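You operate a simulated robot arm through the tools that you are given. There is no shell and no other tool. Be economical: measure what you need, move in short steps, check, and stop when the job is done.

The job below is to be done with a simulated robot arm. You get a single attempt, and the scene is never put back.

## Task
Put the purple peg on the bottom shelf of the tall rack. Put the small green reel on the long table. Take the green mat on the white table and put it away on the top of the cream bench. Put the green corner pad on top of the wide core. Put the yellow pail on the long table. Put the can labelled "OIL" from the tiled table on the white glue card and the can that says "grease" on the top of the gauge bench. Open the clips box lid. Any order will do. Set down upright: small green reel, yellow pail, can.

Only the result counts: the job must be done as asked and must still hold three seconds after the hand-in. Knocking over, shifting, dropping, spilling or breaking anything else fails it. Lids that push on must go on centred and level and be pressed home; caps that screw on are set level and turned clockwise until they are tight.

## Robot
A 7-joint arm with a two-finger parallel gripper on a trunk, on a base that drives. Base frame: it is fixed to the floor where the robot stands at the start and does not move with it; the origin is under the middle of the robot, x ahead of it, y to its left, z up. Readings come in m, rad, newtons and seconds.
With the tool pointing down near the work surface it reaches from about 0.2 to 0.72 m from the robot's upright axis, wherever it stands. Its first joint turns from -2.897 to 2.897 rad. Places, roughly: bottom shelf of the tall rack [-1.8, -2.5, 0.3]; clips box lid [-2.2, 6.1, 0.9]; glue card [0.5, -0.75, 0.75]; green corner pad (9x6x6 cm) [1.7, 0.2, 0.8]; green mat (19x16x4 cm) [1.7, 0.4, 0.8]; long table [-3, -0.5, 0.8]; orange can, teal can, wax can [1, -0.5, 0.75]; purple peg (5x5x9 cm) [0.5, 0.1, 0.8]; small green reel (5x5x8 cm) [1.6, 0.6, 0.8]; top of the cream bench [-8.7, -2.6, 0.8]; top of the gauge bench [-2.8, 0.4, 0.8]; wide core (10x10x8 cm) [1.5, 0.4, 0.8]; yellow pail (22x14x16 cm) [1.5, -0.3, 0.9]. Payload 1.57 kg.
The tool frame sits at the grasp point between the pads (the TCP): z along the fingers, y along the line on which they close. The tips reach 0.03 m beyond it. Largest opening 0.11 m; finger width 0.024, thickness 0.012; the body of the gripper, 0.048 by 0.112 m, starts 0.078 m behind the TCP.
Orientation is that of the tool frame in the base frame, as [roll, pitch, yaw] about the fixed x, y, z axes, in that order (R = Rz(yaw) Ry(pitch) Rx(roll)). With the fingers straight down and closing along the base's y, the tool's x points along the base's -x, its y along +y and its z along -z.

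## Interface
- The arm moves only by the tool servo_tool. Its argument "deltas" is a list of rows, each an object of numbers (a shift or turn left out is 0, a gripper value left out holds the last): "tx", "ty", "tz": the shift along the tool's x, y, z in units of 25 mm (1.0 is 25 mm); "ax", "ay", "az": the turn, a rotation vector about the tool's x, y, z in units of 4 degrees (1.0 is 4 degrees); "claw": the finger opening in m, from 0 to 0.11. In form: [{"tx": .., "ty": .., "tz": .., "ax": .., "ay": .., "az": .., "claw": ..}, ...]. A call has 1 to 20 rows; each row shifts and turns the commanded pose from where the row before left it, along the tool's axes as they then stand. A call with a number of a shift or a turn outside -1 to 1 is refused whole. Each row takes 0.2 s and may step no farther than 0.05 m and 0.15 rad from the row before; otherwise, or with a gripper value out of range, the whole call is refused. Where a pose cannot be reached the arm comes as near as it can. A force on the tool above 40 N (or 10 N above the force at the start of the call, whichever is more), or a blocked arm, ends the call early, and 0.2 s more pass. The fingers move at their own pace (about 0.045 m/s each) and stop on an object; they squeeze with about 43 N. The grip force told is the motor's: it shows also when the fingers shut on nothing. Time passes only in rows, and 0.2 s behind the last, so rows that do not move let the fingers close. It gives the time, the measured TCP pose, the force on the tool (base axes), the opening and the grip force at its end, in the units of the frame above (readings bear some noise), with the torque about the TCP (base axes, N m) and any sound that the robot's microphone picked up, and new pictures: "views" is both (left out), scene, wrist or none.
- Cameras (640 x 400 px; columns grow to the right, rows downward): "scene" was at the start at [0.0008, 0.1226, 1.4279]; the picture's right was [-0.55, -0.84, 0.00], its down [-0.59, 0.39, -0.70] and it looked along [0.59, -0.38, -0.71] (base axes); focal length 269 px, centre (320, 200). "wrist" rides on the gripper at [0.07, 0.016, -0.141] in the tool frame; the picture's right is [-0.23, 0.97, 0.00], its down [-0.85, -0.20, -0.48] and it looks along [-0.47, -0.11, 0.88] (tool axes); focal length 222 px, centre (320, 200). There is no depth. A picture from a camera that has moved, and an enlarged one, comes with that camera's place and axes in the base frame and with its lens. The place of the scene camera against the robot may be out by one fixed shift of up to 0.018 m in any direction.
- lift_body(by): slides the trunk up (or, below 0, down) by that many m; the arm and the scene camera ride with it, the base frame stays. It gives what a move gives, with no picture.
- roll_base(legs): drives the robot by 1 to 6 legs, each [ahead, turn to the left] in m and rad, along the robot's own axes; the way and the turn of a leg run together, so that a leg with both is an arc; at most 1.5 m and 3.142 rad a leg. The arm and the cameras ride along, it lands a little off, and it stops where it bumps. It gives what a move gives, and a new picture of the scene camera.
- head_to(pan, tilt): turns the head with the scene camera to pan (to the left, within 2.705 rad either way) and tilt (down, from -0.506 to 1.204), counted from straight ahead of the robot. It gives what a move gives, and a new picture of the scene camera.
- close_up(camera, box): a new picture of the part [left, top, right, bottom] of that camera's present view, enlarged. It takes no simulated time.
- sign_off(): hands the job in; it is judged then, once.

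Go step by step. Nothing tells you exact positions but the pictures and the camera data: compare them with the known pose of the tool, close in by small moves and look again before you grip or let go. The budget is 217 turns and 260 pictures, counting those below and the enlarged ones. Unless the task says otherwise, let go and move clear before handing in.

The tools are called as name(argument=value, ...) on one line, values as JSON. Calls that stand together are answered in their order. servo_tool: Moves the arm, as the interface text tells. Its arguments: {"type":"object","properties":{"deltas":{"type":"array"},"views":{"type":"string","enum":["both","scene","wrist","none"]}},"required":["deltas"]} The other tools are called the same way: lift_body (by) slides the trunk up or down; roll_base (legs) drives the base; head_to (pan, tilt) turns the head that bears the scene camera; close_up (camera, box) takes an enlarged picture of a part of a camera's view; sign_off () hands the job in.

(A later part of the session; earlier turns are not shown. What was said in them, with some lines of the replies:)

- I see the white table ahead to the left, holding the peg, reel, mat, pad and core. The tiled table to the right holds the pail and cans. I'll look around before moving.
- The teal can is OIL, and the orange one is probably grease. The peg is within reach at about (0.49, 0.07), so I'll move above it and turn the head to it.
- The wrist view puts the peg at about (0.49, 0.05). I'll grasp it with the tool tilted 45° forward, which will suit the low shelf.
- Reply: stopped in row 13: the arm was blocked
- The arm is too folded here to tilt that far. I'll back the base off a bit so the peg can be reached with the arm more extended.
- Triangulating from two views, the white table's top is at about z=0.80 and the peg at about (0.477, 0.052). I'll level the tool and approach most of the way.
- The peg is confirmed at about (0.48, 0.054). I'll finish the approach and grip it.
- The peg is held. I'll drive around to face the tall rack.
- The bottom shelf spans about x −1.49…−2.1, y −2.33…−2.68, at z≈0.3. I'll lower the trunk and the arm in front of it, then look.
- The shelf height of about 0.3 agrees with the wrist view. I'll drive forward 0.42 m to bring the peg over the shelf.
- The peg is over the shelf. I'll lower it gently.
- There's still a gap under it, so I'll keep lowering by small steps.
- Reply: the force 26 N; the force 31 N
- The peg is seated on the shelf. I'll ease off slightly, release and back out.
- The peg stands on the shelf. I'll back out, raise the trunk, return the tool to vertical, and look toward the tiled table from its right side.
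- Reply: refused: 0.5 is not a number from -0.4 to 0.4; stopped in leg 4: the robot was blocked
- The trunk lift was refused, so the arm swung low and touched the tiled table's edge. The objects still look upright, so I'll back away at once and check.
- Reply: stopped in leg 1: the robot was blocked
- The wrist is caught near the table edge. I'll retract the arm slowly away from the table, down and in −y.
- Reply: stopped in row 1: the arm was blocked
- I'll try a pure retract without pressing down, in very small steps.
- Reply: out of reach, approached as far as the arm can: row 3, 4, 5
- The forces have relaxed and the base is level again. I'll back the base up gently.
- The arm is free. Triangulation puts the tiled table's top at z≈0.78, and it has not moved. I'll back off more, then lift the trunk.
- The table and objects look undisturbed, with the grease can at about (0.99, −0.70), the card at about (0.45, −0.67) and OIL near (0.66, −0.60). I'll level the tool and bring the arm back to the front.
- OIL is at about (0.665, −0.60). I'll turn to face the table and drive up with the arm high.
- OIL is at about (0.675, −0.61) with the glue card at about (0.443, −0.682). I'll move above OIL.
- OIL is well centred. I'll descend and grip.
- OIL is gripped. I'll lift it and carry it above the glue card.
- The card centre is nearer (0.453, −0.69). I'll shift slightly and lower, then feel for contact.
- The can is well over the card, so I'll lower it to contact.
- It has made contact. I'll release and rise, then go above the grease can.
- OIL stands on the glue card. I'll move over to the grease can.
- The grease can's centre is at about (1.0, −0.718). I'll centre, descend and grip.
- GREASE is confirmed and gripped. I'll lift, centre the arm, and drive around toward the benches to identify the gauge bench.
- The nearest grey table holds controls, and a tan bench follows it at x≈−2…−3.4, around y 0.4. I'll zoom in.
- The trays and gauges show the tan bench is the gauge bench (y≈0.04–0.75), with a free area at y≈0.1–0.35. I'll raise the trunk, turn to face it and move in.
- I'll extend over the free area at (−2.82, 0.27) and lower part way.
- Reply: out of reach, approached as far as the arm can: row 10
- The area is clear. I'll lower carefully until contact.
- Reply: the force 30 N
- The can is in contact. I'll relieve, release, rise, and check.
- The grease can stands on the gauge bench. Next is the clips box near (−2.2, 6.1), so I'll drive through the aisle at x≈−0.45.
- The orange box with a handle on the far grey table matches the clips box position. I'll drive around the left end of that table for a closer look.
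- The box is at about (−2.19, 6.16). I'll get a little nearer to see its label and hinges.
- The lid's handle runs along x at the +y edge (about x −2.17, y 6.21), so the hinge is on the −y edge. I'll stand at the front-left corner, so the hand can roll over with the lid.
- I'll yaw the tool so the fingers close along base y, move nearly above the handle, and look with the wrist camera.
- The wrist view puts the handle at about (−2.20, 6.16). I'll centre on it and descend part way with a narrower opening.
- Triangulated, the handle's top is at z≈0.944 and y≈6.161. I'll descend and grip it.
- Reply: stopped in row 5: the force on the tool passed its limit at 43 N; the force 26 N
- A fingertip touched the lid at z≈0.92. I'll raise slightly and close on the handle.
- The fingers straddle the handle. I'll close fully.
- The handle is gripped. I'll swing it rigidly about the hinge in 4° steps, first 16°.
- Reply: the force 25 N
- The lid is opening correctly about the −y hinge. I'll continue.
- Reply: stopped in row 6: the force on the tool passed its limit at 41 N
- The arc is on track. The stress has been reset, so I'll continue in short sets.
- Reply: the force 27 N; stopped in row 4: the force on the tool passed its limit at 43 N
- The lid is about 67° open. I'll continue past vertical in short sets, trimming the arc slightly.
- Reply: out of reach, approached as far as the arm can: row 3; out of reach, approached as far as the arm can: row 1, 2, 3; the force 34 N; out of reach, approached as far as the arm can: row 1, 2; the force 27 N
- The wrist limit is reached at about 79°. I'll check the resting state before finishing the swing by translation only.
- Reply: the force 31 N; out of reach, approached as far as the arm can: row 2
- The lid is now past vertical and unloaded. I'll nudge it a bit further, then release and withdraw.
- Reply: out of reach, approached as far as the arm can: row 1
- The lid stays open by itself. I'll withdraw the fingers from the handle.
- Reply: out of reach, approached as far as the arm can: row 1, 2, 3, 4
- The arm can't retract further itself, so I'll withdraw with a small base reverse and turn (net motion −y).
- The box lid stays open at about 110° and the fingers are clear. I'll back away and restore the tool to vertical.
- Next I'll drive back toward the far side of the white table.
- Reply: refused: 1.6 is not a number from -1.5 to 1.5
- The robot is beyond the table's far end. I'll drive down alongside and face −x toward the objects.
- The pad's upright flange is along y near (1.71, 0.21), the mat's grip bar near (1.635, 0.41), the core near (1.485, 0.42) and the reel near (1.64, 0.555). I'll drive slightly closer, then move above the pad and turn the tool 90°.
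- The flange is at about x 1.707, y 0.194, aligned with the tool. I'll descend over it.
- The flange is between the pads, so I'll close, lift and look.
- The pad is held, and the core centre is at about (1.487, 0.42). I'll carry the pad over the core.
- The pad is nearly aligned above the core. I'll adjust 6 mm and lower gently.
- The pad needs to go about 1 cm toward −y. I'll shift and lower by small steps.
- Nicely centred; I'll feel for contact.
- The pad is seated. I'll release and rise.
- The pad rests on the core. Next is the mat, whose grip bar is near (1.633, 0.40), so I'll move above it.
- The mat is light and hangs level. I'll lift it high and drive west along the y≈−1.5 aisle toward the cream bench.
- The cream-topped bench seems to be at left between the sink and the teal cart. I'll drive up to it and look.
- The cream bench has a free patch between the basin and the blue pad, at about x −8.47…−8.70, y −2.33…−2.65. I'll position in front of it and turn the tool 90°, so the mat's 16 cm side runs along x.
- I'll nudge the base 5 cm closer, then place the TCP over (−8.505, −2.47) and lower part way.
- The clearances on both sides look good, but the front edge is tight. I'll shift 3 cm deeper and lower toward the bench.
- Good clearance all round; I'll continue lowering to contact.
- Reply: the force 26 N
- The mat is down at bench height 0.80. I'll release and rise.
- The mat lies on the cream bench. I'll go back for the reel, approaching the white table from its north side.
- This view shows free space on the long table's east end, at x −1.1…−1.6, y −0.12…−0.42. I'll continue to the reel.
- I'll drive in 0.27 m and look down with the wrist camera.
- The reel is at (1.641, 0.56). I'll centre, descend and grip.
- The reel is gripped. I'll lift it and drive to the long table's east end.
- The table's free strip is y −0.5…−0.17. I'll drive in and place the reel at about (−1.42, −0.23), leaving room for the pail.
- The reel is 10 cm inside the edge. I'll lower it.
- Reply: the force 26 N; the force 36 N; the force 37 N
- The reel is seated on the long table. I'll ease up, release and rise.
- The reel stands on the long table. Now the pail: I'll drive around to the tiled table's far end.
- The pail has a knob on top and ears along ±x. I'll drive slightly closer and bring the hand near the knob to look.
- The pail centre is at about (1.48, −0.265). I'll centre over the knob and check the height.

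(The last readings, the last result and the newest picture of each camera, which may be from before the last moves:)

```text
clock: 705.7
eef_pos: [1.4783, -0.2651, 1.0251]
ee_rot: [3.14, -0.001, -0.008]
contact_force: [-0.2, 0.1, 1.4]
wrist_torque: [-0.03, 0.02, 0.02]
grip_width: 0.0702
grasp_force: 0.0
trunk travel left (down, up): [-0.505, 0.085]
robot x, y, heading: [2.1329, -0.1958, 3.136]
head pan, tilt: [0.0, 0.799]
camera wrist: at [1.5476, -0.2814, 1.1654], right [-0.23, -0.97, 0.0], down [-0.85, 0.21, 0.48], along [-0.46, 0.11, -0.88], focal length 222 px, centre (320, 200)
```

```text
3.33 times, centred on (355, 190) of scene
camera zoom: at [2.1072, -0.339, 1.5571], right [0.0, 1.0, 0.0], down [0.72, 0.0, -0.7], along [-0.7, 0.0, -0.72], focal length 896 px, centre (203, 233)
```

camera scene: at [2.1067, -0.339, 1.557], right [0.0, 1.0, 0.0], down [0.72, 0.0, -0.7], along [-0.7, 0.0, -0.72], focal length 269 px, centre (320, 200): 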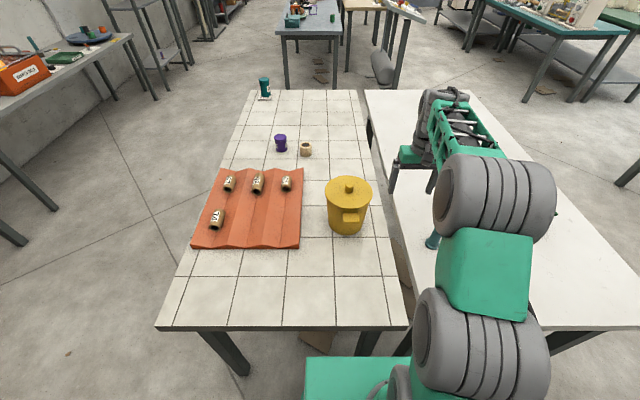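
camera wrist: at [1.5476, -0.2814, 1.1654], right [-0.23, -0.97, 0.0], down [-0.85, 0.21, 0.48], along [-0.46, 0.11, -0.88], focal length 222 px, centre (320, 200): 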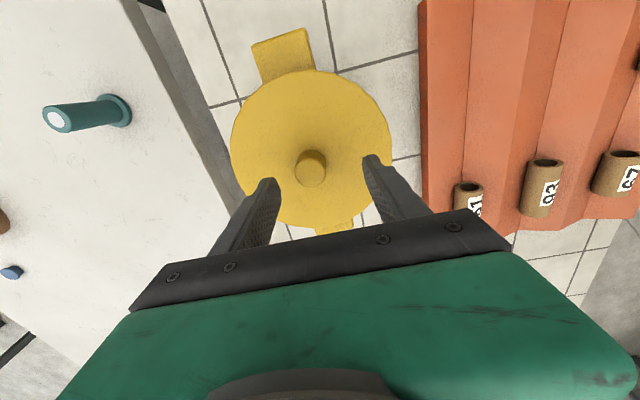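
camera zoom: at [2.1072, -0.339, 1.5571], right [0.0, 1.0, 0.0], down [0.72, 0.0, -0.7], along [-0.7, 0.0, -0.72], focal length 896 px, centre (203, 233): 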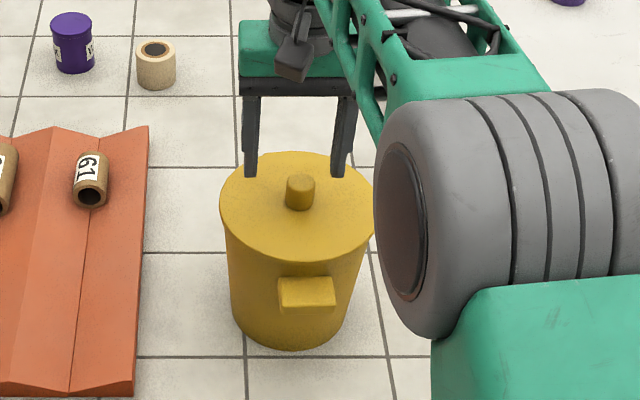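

Triangulated, the lid plane is at z≈0.957 and the knob top at about 0.98, centred near (1.487, −0.26). I'll grip the knob and test-lift 1 cm to see whether the whole pail comes.

servo_tool(deltas=[{"tx": 0.36, "ty": -0.2}, {"tz": 0.6}, {"tz": 0.5}, {"tz": 0.2}, {"claw": 0.03}, {"claw": 0.0}, {}, {}, {}], views="wrist")

```text
clock: 707.7
eef_pos: [1.4887, -0.2579, 0.993]
ee_rot: [-3.141, -0.002, -0.008]
contact_force: [0.8, -0.1, -0.8]
wrist_torque: [0.01, -0.02, 0.02]
grip_width: 0.0256
grasp_force: 34.4
trunk travel left (down, up): [-0.505, 0.085]
robot x, y, heading: [2.136, -0.198, 3.138]
head pan, tilt: [0.0, 0.799]
camera wrist: at [1.5581, -0.2768, 1.1336], right [-0.23, -0.97, 0.0], down [-0.85, 0.21, 0.48], along [-0.46, 0.11, -0.88], focal length 222 px, centre (320, 200)
```

wrist: 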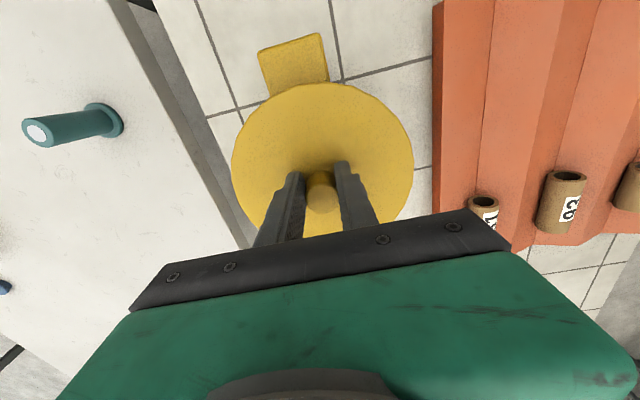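

Gripped on the knob. Test lift of about 1 cm.

servo_tool(deltas=[{"tz": -0.2}, {"tz": -0.2}, {}], views="none")

close_up(camera="scene", box=[310, 150, 400, 250])

```text
clock: 708.5
eef_pos: [1.4869, -0.2597, 1.0033]
ee_rot: [3.14, -0.002, -0.008]
contact_force: [0.0, 1.0, -1.8]
wrist_torque: [0.03, -0.01, -0.02]
grip_width: 0.0256
grasp_force: 36.5
trunk travel left (down, up): [-0.505, 0.085]
robot x, y, heading: [2.1381, -0.1982, 3.145]
head pan, tilt: [0.0, 0.799]
```

```text
4.00 times, centred on (355, 200) of scene
camera zoom: at [2.1071, -0.3391, 1.557], right [0.0, 1.0, 0.0], down [0.72, 0.0, -0.7], along [-0.7, 0.0, -0.72], focal length 1076 px, centre (180, 200)
```

zoom: 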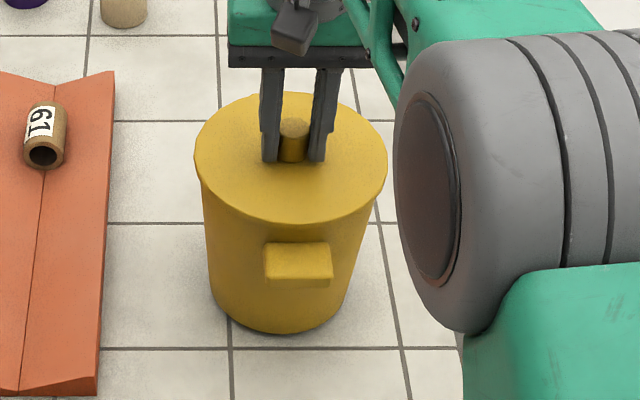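

Only the lid came (weight about 1 N), so I'll put it back exactly where it was and use an ear instead.

servo_tool(deltas=[{"tz": 0.2}, {"tz": 0.24}, {}, {"claw": 0.04}, {"claw": 0.06}, {}], views="none")

close_up(camera="scene", box=[310, 150, 400, 250])

```text
clock: 709.9
eef_pos: [1.4881, -0.2596, 0.9914]
ee_rot: [3.139, -0.001, -0.007]
contact_force: [-0.3, -0.3, -0.1]
wrist_torque: [-0.03, 0.01, 0.01]
grip_width: 0.0599
grasp_force: 0.0
trunk travel left (down, up): [-0.505, 0.085]
robot x, y, heading: [2.1347, -0.195, 3.139]
head pan, tilt: [0.0, 0.799]
```

```text
4.00 times, centred on (355, 200) of scene
camera zoom: at [2.1073, -0.3391, 1.557], right [0.0, 1.0, 0.0], down [0.72, 0.0, -0.7], along [-0.7, 0.0, -0.72], focal length 1076 px, centre (180, 200)
```

zoom: 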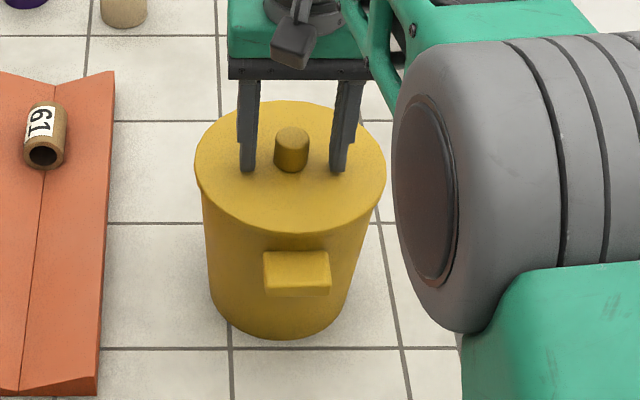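

Comparing frames, the ear and body rose together with the lid. The pail is one light piece, so I'll regrip the knob and lift, then check.

servo_tool(deltas=[{"claw": 0.03}, {"claw": 0.0}, {}, {}, {"tz": -0.5}, {"tz": -0.8}, {"tz": -0.8}, {}], views="none")

close_up(camera="scene", box=[310, 120, 400, 250])

```text
clock: 711.7
eef_pos: [1.4872, -0.2605, 1.0443]
ee_rot: [3.142, -0.002, -0.008]
contact_force: [-0.1, -0.4, -3.3]
wrist_torque: [0.01, -0.04, -0.01]
grip_width: 0.0254
grasp_force: 37.2
trunk travel left (down, up): [-0.505, 0.085]
robot x, y, heading: [2.1355, -0.1994, 3.142]
head pan, tilt: [0.0, 0.799]
```

```text
3.08 times, centred on (355, 185) of scene
camera zoom: at [2.1072, -0.3391, 1.557], right [0.0, 1.0, 0.0], down [0.72, 0.0, -0.7], along [-0.7, 0.0, -0.72], focal length 827 px, centre (212, 246)
```

zoom: 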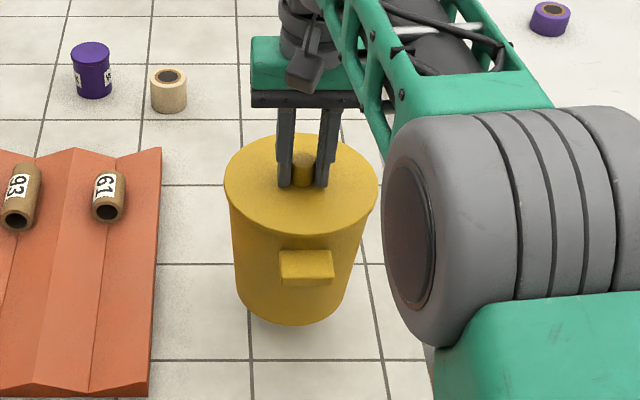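

The whole pail is lifted. I'll raise it further and drive around to the long table.

servo_tool(deltas=[{"tz": -0.8}, {"tz": -0.8}, {"tz": -0.8, "tx": 0.5}, {"tx": 0.8}, {"tx": 0.8}, {}], views="none")

lift_body(by=0.08)

roll_base(legs=[[-0.45, 0], [0, 1.571], [1.3, 0], [0, -1.571], [1.5, 0], [1.5, 0]])

```text
clock: 713.1
eef_pos: [1.542, -0.2608, 1.1038]
ee_rot: [3.14, -0.003, -0.007]
contact_force: [0.7, -0.3, -2.5]
wrist_torque: [-0.01, -0.06, 0.02]
grip_width: 0.0257
grasp_force: 36.8
trunk travel left (down, up): [-0.505, 0.085]
robot x, y, heading: [2.1357, -0.198, 3.136]
head pan, tilt: [0.0, 0.799]
```

```text
clock: 714.3
eef_pos: [1.5411, -0.2617, 1.1835]
ee_rot: [-3.141, -0.002, -0.006]
contact_force: [-0.6, 0.7, -2.4]
wrist_torque: [0.0, -0.01, 0.02]
grip_width: 0.0255
grasp_force: 36.9
trunk travel left (down, up): [-0.585, 0.005]
robot x, y, heading: [2.1386, -0.1973, 3.138]
head pan, tilt: [0.0, 0.799]
```

```text
clock: 744.7
eef_pos: [-1.0257, -1.5425, 1.1823]
ee_rot: [3.14, -0.001, 0.0]
contact_force: [-0.1, -0.4, -2.8]
wrist_torque: [0.0, -0.01, -0.02]
grip_width: 0.0255
grasp_force: 36.6
trunk travel left (down, up): [-0.585, 0.005]
robot x, y, heading: [-0.4274, -1.4753, -3.137]
head pan, tilt: [0.0, 0.799]
camera scene: at [-0.4591, -1.6174, 1.637], right [0.0, 1.0, 0.0], down [0.72, 0.0, -0.7], along [-0.7, 0.0, -0.72], focal length 269 px, centre (320, 200)
```

scene: 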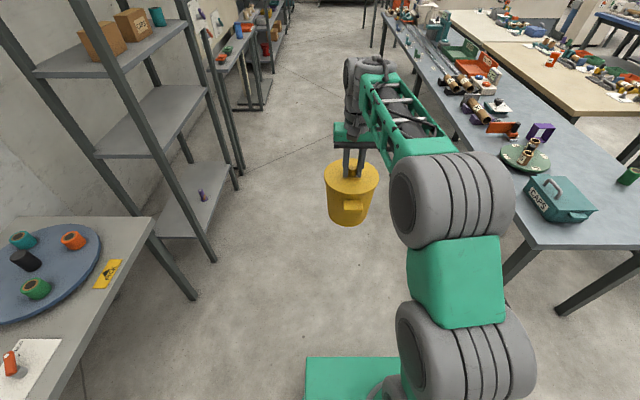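

roll_base(legs=[[0, -1.575], [1.2, 0], [0, 1.571], [0.2, 0]])

servo_tool(deltas=[{}], views="wrist")

```text
clock: 759.5
eef_pos: [-1.2533, -0.3773, 1.1838]
ee_rot: [3.141, -0.001, 0.022]
contact_force: [-0.3, -0.7, -2.4]
wrist_torque: [-0.01, -0.07, -0.01]
grip_width: 0.0254
grasp_force: 36.9
trunk travel left (down, up): [-0.585, 0.005]
robot x, y, heading: [-0.6595, -0.2948, -3.118]
head pan, tilt: [0.0, 0.799]
camera scene: at [-0.686, -0.4385, 1.637], right [-0.03, 1.0, 0.0], down [0.72, 0.02, -0.7], along [-0.7, -0.02, -0.72], focal length 269 px, centre (320, 200)
```

scene: 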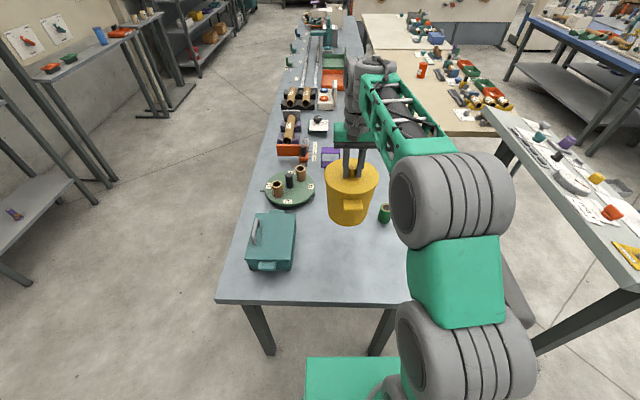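

```text
clock: 759.9
eef_pos: [-1.2537, -0.3772, 1.183]
ee_rot: [3.141, -0.003, 0.022]
contact_force: [0.5, -0.1, -2.9]
wrist_torque: [-0.02, 0.02, 0.02]
grip_width: 0.0257
grasp_force: 37.0
trunk travel left (down, up): [-0.585, 0.005]
robot x, y, heading: [-0.6606, -0.2944, -3.114]
head pan, tilt: [0.0, 0.799]
camera wrist: at [-1.1841, -0.3917, 1.3238], right [-0.21, -0.98, 0.0], down [-0.86, 0.18, 0.48], along [-0.47, 0.1, -0.88], focal length 222 px, centre (320, 200)
```

wrist: 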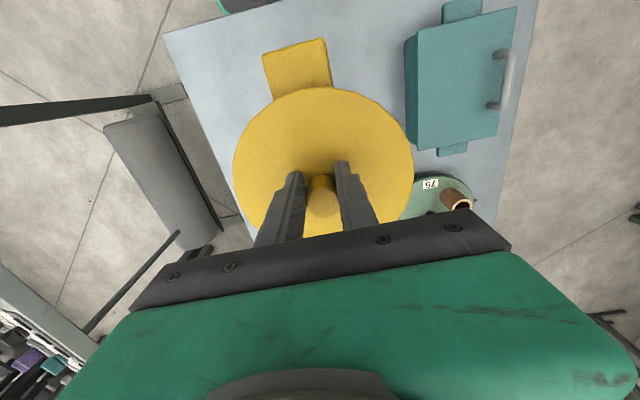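

The pail is over free table, clear of the box and reel. I'll shift 2.5 cm away from the box and lower.

servo_tool(deltas=[{"ty": -0.5}, {"ty": -0.5}, {"tz": 1}, {"tz": 1}, {"tz": 1}, {"tz": 1}, {"tz": 1}, {"tz": 0.6}, {"tz": 0.3}, {}], views="both")

```text
clock: 762.1
eef_pos: [-1.2529, -0.3517, 1.0363]
ee_rot: [3.141, -0.002, 0.022]
contact_force: [-0.4, 0.2, -2.5]
wrist_torque: [0.01, -0.03, -0.01]
grip_width: 0.0255
grasp_force: 36.9
trunk travel left (down, up): [-0.585, 0.005]
robot x, y, heading: [-0.6614, -0.2974, -3.117]
head pan, tilt: [0.0, 0.799]
camera scene: at [-0.6851, -0.4384, 1.637], right [-0.03, 1.0, 0.0], down [0.72, 0.02, -0.7], along [-0.7, -0.02, -0.72], focal length 269 px, centre (320, 200)
camera wrist: at [-1.1843, -0.3662, 1.1764], right [-0.21, -0.98, 0.0], down [-0.86, 0.18, 0.48], along [-0.47, 0.1, -0.88], focal length 222 px, centre (320, 200)
```

scene: 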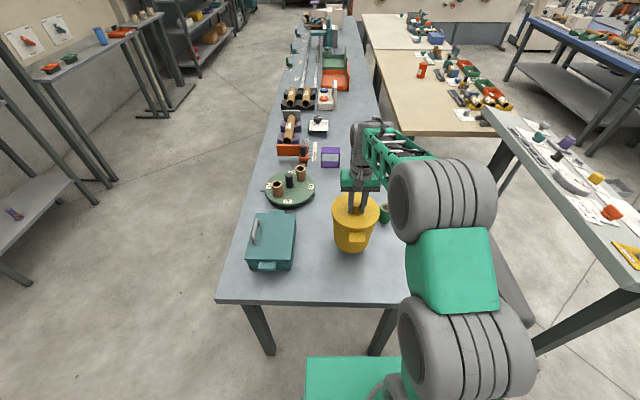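
wrist: 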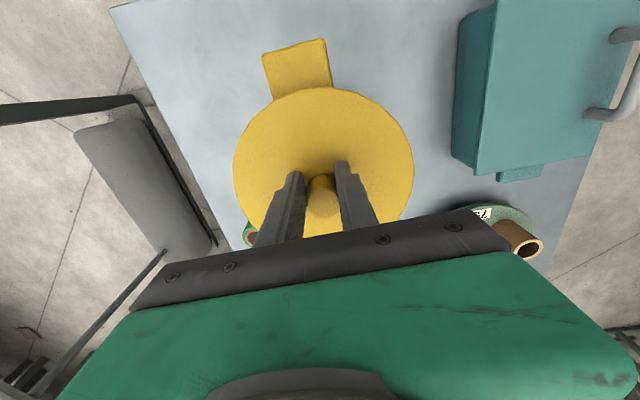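

servo_tool(deltas=[{"tz": 0.25}, {"tz": 0.25}, {}], views="none")

servo_tool(deltas=[{"tz": 0.14}, {"tz": 0.14}, {}], views="none")

servo_tool(deltas=[{"tz": 0.1}, {"tz": 0.1}, {}], views="none")

```text
clock: 762.9
eef_pos: [-1.2541, -0.3515, 1.0231]
ee_rot: [-3.141, -0.003, 0.021]
contact_force: [-0.1, -0.6, -2.3]
wrist_torque: [-0.01, -0.04, -0.02]
grip_width: 0.0254
grasp_force: 36.8
trunk travel left (down, up): [-0.585, 0.005]
robot x, y, heading: [-0.6624, -0.2933, -3.118]
head pan, tilt: [0.0, 0.799]
```

```text
clock: 763.7
eef_pos: [-1.2532, -0.3523, 1.0157]
ee_rot: [3.14, -0.002, 0.021]
contact_force: [0.7, 0.7, -2.2]
wrist_torque: [0.01, -0.01, 0.01]
grip_width: 0.0254
grasp_force: 36.6
trunk travel left (down, up): [-0.585, 0.005]
robot x, y, heading: [-0.6627, -0.2955, -3.116]
head pan, tilt: [0.0, 0.799]
```

```text
clock: 764.5
eef_pos: [-1.2541, -0.3513, 1.0116]
ee_rot: [3.142, 0.0, 0.022]
contact_force: [0.1, 0.2, -2.8]
wrist_torque: [-0.01, -0.02, -0.01]
grip_width: 0.0252
grasp_force: 36.6
trunk travel left (down, up): [-0.585, 0.005]
robot x, y, heading: [-0.6636, -0.2948, -3.116]
head pan, tilt: [0.0, 0.799]
```

servo_tool(deltas=[{"tz": 0.1}, {}], views="none")

servo_tool(deltas=[{"tz": 0.1}, {}], views="none")

servo_tool(deltas=[{"tz": 0.1}, {}], views="none")

servo_tool(deltas=[{"tz": 0.08}, {}], views="none")

```text
clock: 765.1
eef_pos: [-1.2527, -0.3512, 1.0105]
ee_rot: [3.141, -0.001, 0.022]
contact_force: [-0.2, -0.5, -2.5]
wrist_torque: [-0.01, -0.04, 0.02]
grip_width: 0.0253
grasp_force: 37.3
trunk travel left (down, up): [-0.585, 0.005]
robot x, y, heading: [-0.6619, -0.2953, -3.114]
head pan, tilt: [0.0, 0.799]
```

```text
clock: 765.7
eef_pos: [-1.254, -0.3514, 1.0068]
ee_rot: [3.14, -0.001, 0.023]
contact_force: [-0.2, 0.1, -2.1]
wrist_torque: [-0.01, -0.06, 0.02]
grip_width: 0.0256
grasp_force: 37.1
trunk travel left (down, up): [-0.585, 0.005]
robot x, y, heading: [-0.6593, -0.2941, -3.118]
head pan, tilt: [0.0, 0.799]
```

```text
clock: 766.3
eef_pos: [-1.2531, -0.3515, 1.0044]
ee_rot: [3.14, -0.001, 0.021]
contact_force: [0.1, -0.7, -2.7]
wrist_torque: [-0.01, 0.0, 0.0]
grip_width: 0.0254
grasp_force: 36.6
trunk travel left (down, up): [-0.585, 0.005]
robot x, y, heading: [-0.6625, -0.2941, -3.114]
head pan, tilt: [0.0, 0.799]
```

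```text
clock: 766.9
eef_pos: [-1.2526, -0.351, 1.0019]
ee_rot: [3.139, -0.002, 0.021]
contact_force: [0.3, -0.1, -2.6]
wrist_torque: [0.02, -0.01, 0.0]
grip_width: 0.0256
grasp_force: 36.9
trunk travel left (down, up): [-0.585, 0.005]
robot x, y, heading: [-0.6587, -0.2949, -3.118]
head pan, tilt: [0.0, 0.799]
```

servo_tool(deltas=[{"tz": 0.1}, {"tz": 0.1}, {}], views="none")

servo_tool(deltas=[{"tz": 0.1}, {}], views="none")

servo_tool(deltas=[{"tz": 0.1}, {}], views="none")

```text
clock: 767.7
eef_pos: [-1.2529, -0.3509, 0.9972]
ee_rot: [3.141, -0.003, 0.022]
contact_force: [-0.7, -0.1, -2.1]
wrist_torque: [0.04, -0.01, 0.02]
grip_width: 0.0254
grasp_force: 37.5
trunk travel left (down, up): [-0.585, 0.005]
robot x, y, heading: [-0.6608, -0.2966, -3.112]
head pan, tilt: [0.0, 0.799]
```

```text
clock: 768.3
eef_pos: [-1.2539, -0.352, 0.9947]
ee_rot: [3.141, -0.002, 0.02]
contact_force: [-0.5, -0.2, -3.5]
wrist_torque: [0.02, -0.02, -0.03]
grip_width: 0.0255
grasp_force: 36.9
trunk travel left (down, up): [-0.585, 0.005]
robot x, y, heading: [-0.6609, -0.2944, -3.114]
head pan, tilt: [0.0, 0.799]
```

```text
clock: 768.9
eef_pos: [-1.2545, -0.3529, 0.9923]
ee_rot: [-3.141, 0.001, 0.021]
contact_force: [0.2, -0.7, 1.2]
wrist_torque: [0.03, 0.0, 0.03]
grip_width: 0.0254
grasp_force: 36.5
trunk travel left (down, up): [-0.585, 0.005]
robot x, y, heading: [-0.6605, -0.2967, -3.118]
head pan, tilt: [0.0, 0.799]
```

Contact. I'll release, rise and check.

servo_tool(deltas=[{"tz": 0.03}, {"claw": 0.04}, {"claw": 0.06}, {"claw": 0.08}, {}, {"tz": -0.6}, {"tz": -1}, {"tz": -1}, {"tz": -1}, {"tx": 1}, {"tx": 1}, {"tx": 1}, {"tx": 1}, {}], views="both")

```text
clock: 771.9
eef_pos: [-1.1526, -0.3499, 1.0818]
ee_rot: [3.139, -0.002, 0.021]
contact_force: [-0.4, 0.6, -1.6]
wrist_torque: [-0.02, 0.04, -0.02]
grip_width: 0.0802
grasp_force: 0.1
trunk travel left (down, up): [-0.585, 0.005]
robot x, y, heading: [-0.6604, -0.2943, -3.117]
head pan, tilt: [0.0, 0.799]
camera scene: at [-0.6848, -0.4384, 1.637], right [-0.03, 1.0, 0.0], down [0.72, 0.02, -0.7], along [-0.7, -0.02, -0.72], focal length 269 px, centre (320, 200)
camera wrist: at [-1.0833, -0.3636, 1.2222], right [-0.21, -0.98, 0.0], down [-0.86, 0.18, 0.48], along [-0.47, 0.1, -0.88], focal length 222 px, centre (320, 200)
```

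scene: 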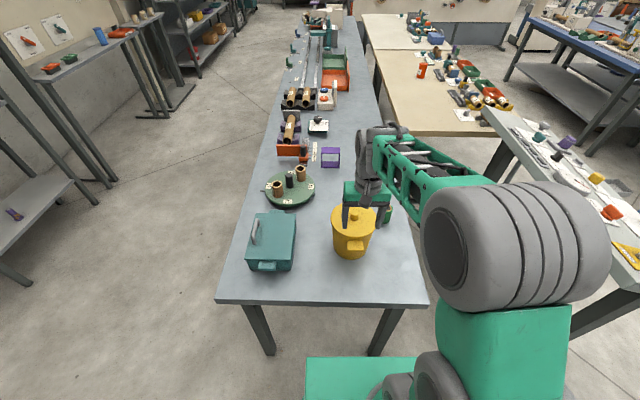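
wrist: 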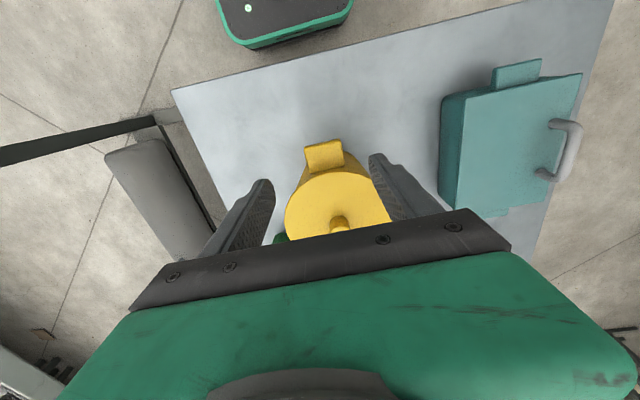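

The pail and reel both stand on the long table. I'll back clear and take a last look.

roll_base(legs=[[-0.3, 0]])

close_up(camera="scene", box=[230, 80, 450, 260])

```text
clock: 774.0
eef_pos: [-0.8562, -0.3401, 1.083]
ee_rot: [3.139, -0.002, 0.017]
contact_force: [-0.1, -0.1, -0.6]
wrist_torque: [0.02, -0.02, -0.02]
grip_width: 0.0799
grasp_force: 0.0
trunk travel left (down, up): [-0.585, 0.005]
robot x, y, heading: [-0.3637, -0.2896, -3.12]
head pan, tilt: [0.0, 0.799]
camera scene: at [-0.3881, -0.431, 1.6371], right [-0.02, 1.0, 0.0], down [0.72, 0.02, -0.7], along [-0.7, -0.02, -0.72], focal length 269 px, centre (320, 200)
```

scene: 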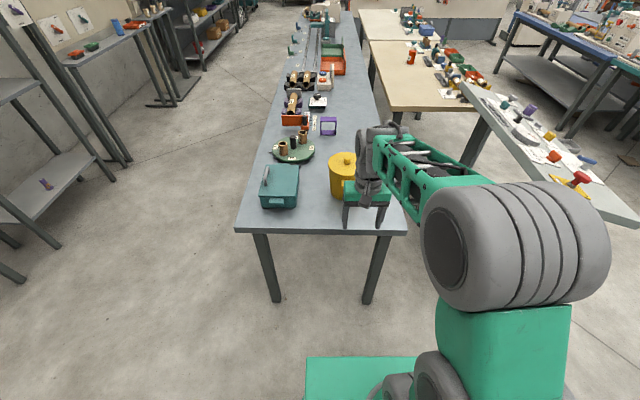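

```text
2.22 times, centred on (340, 170) of scene
camera zoom: at [-0.3881, -0.431, 1.6371], right [-0.02, 1.0, 0.0], down [0.72, 0.02, -0.7], along [-0.7, -0.02, -0.72], focal length 598 px, centre (276, 267)
```

zoom: 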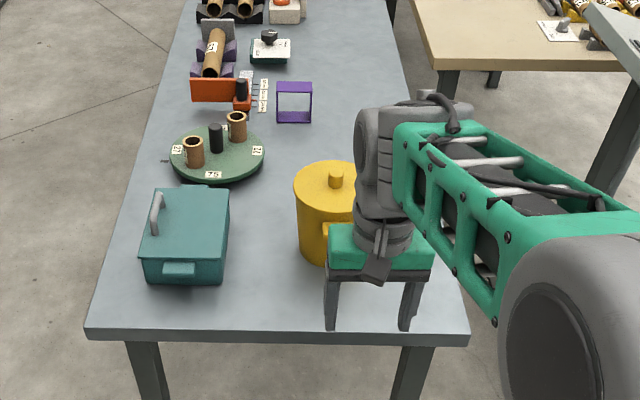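

All the items are in place, and the robot is clear of them. I'm handing in.

sign_off()

```text
The job is handed in.
```

I finished all eight parts of the job and handed it in, but I don't know the verdict.

- **Purple peg:** on the bottom shelf of the tall rack.
- **Small green reel and yellow pail:** standing upright on the east end of the long table.
- **Green mat:** flat on the cream bench, between the basin and the blue pad.
- **Green corner pad:** resting on top of the wide core.
- **OIL can:** upright on the glue card.
- **GREASE can:** upright on the gauge bench.
- **Clips box:** the lid is open past vertical and stays open on its own. I picked the orange box by its position, because I could not read its label.

**Table bump:** early on, a trunk lift was refused and the arm swung into the edge of the tiled table. Later views showed the table in its original position and everything on it still upright.
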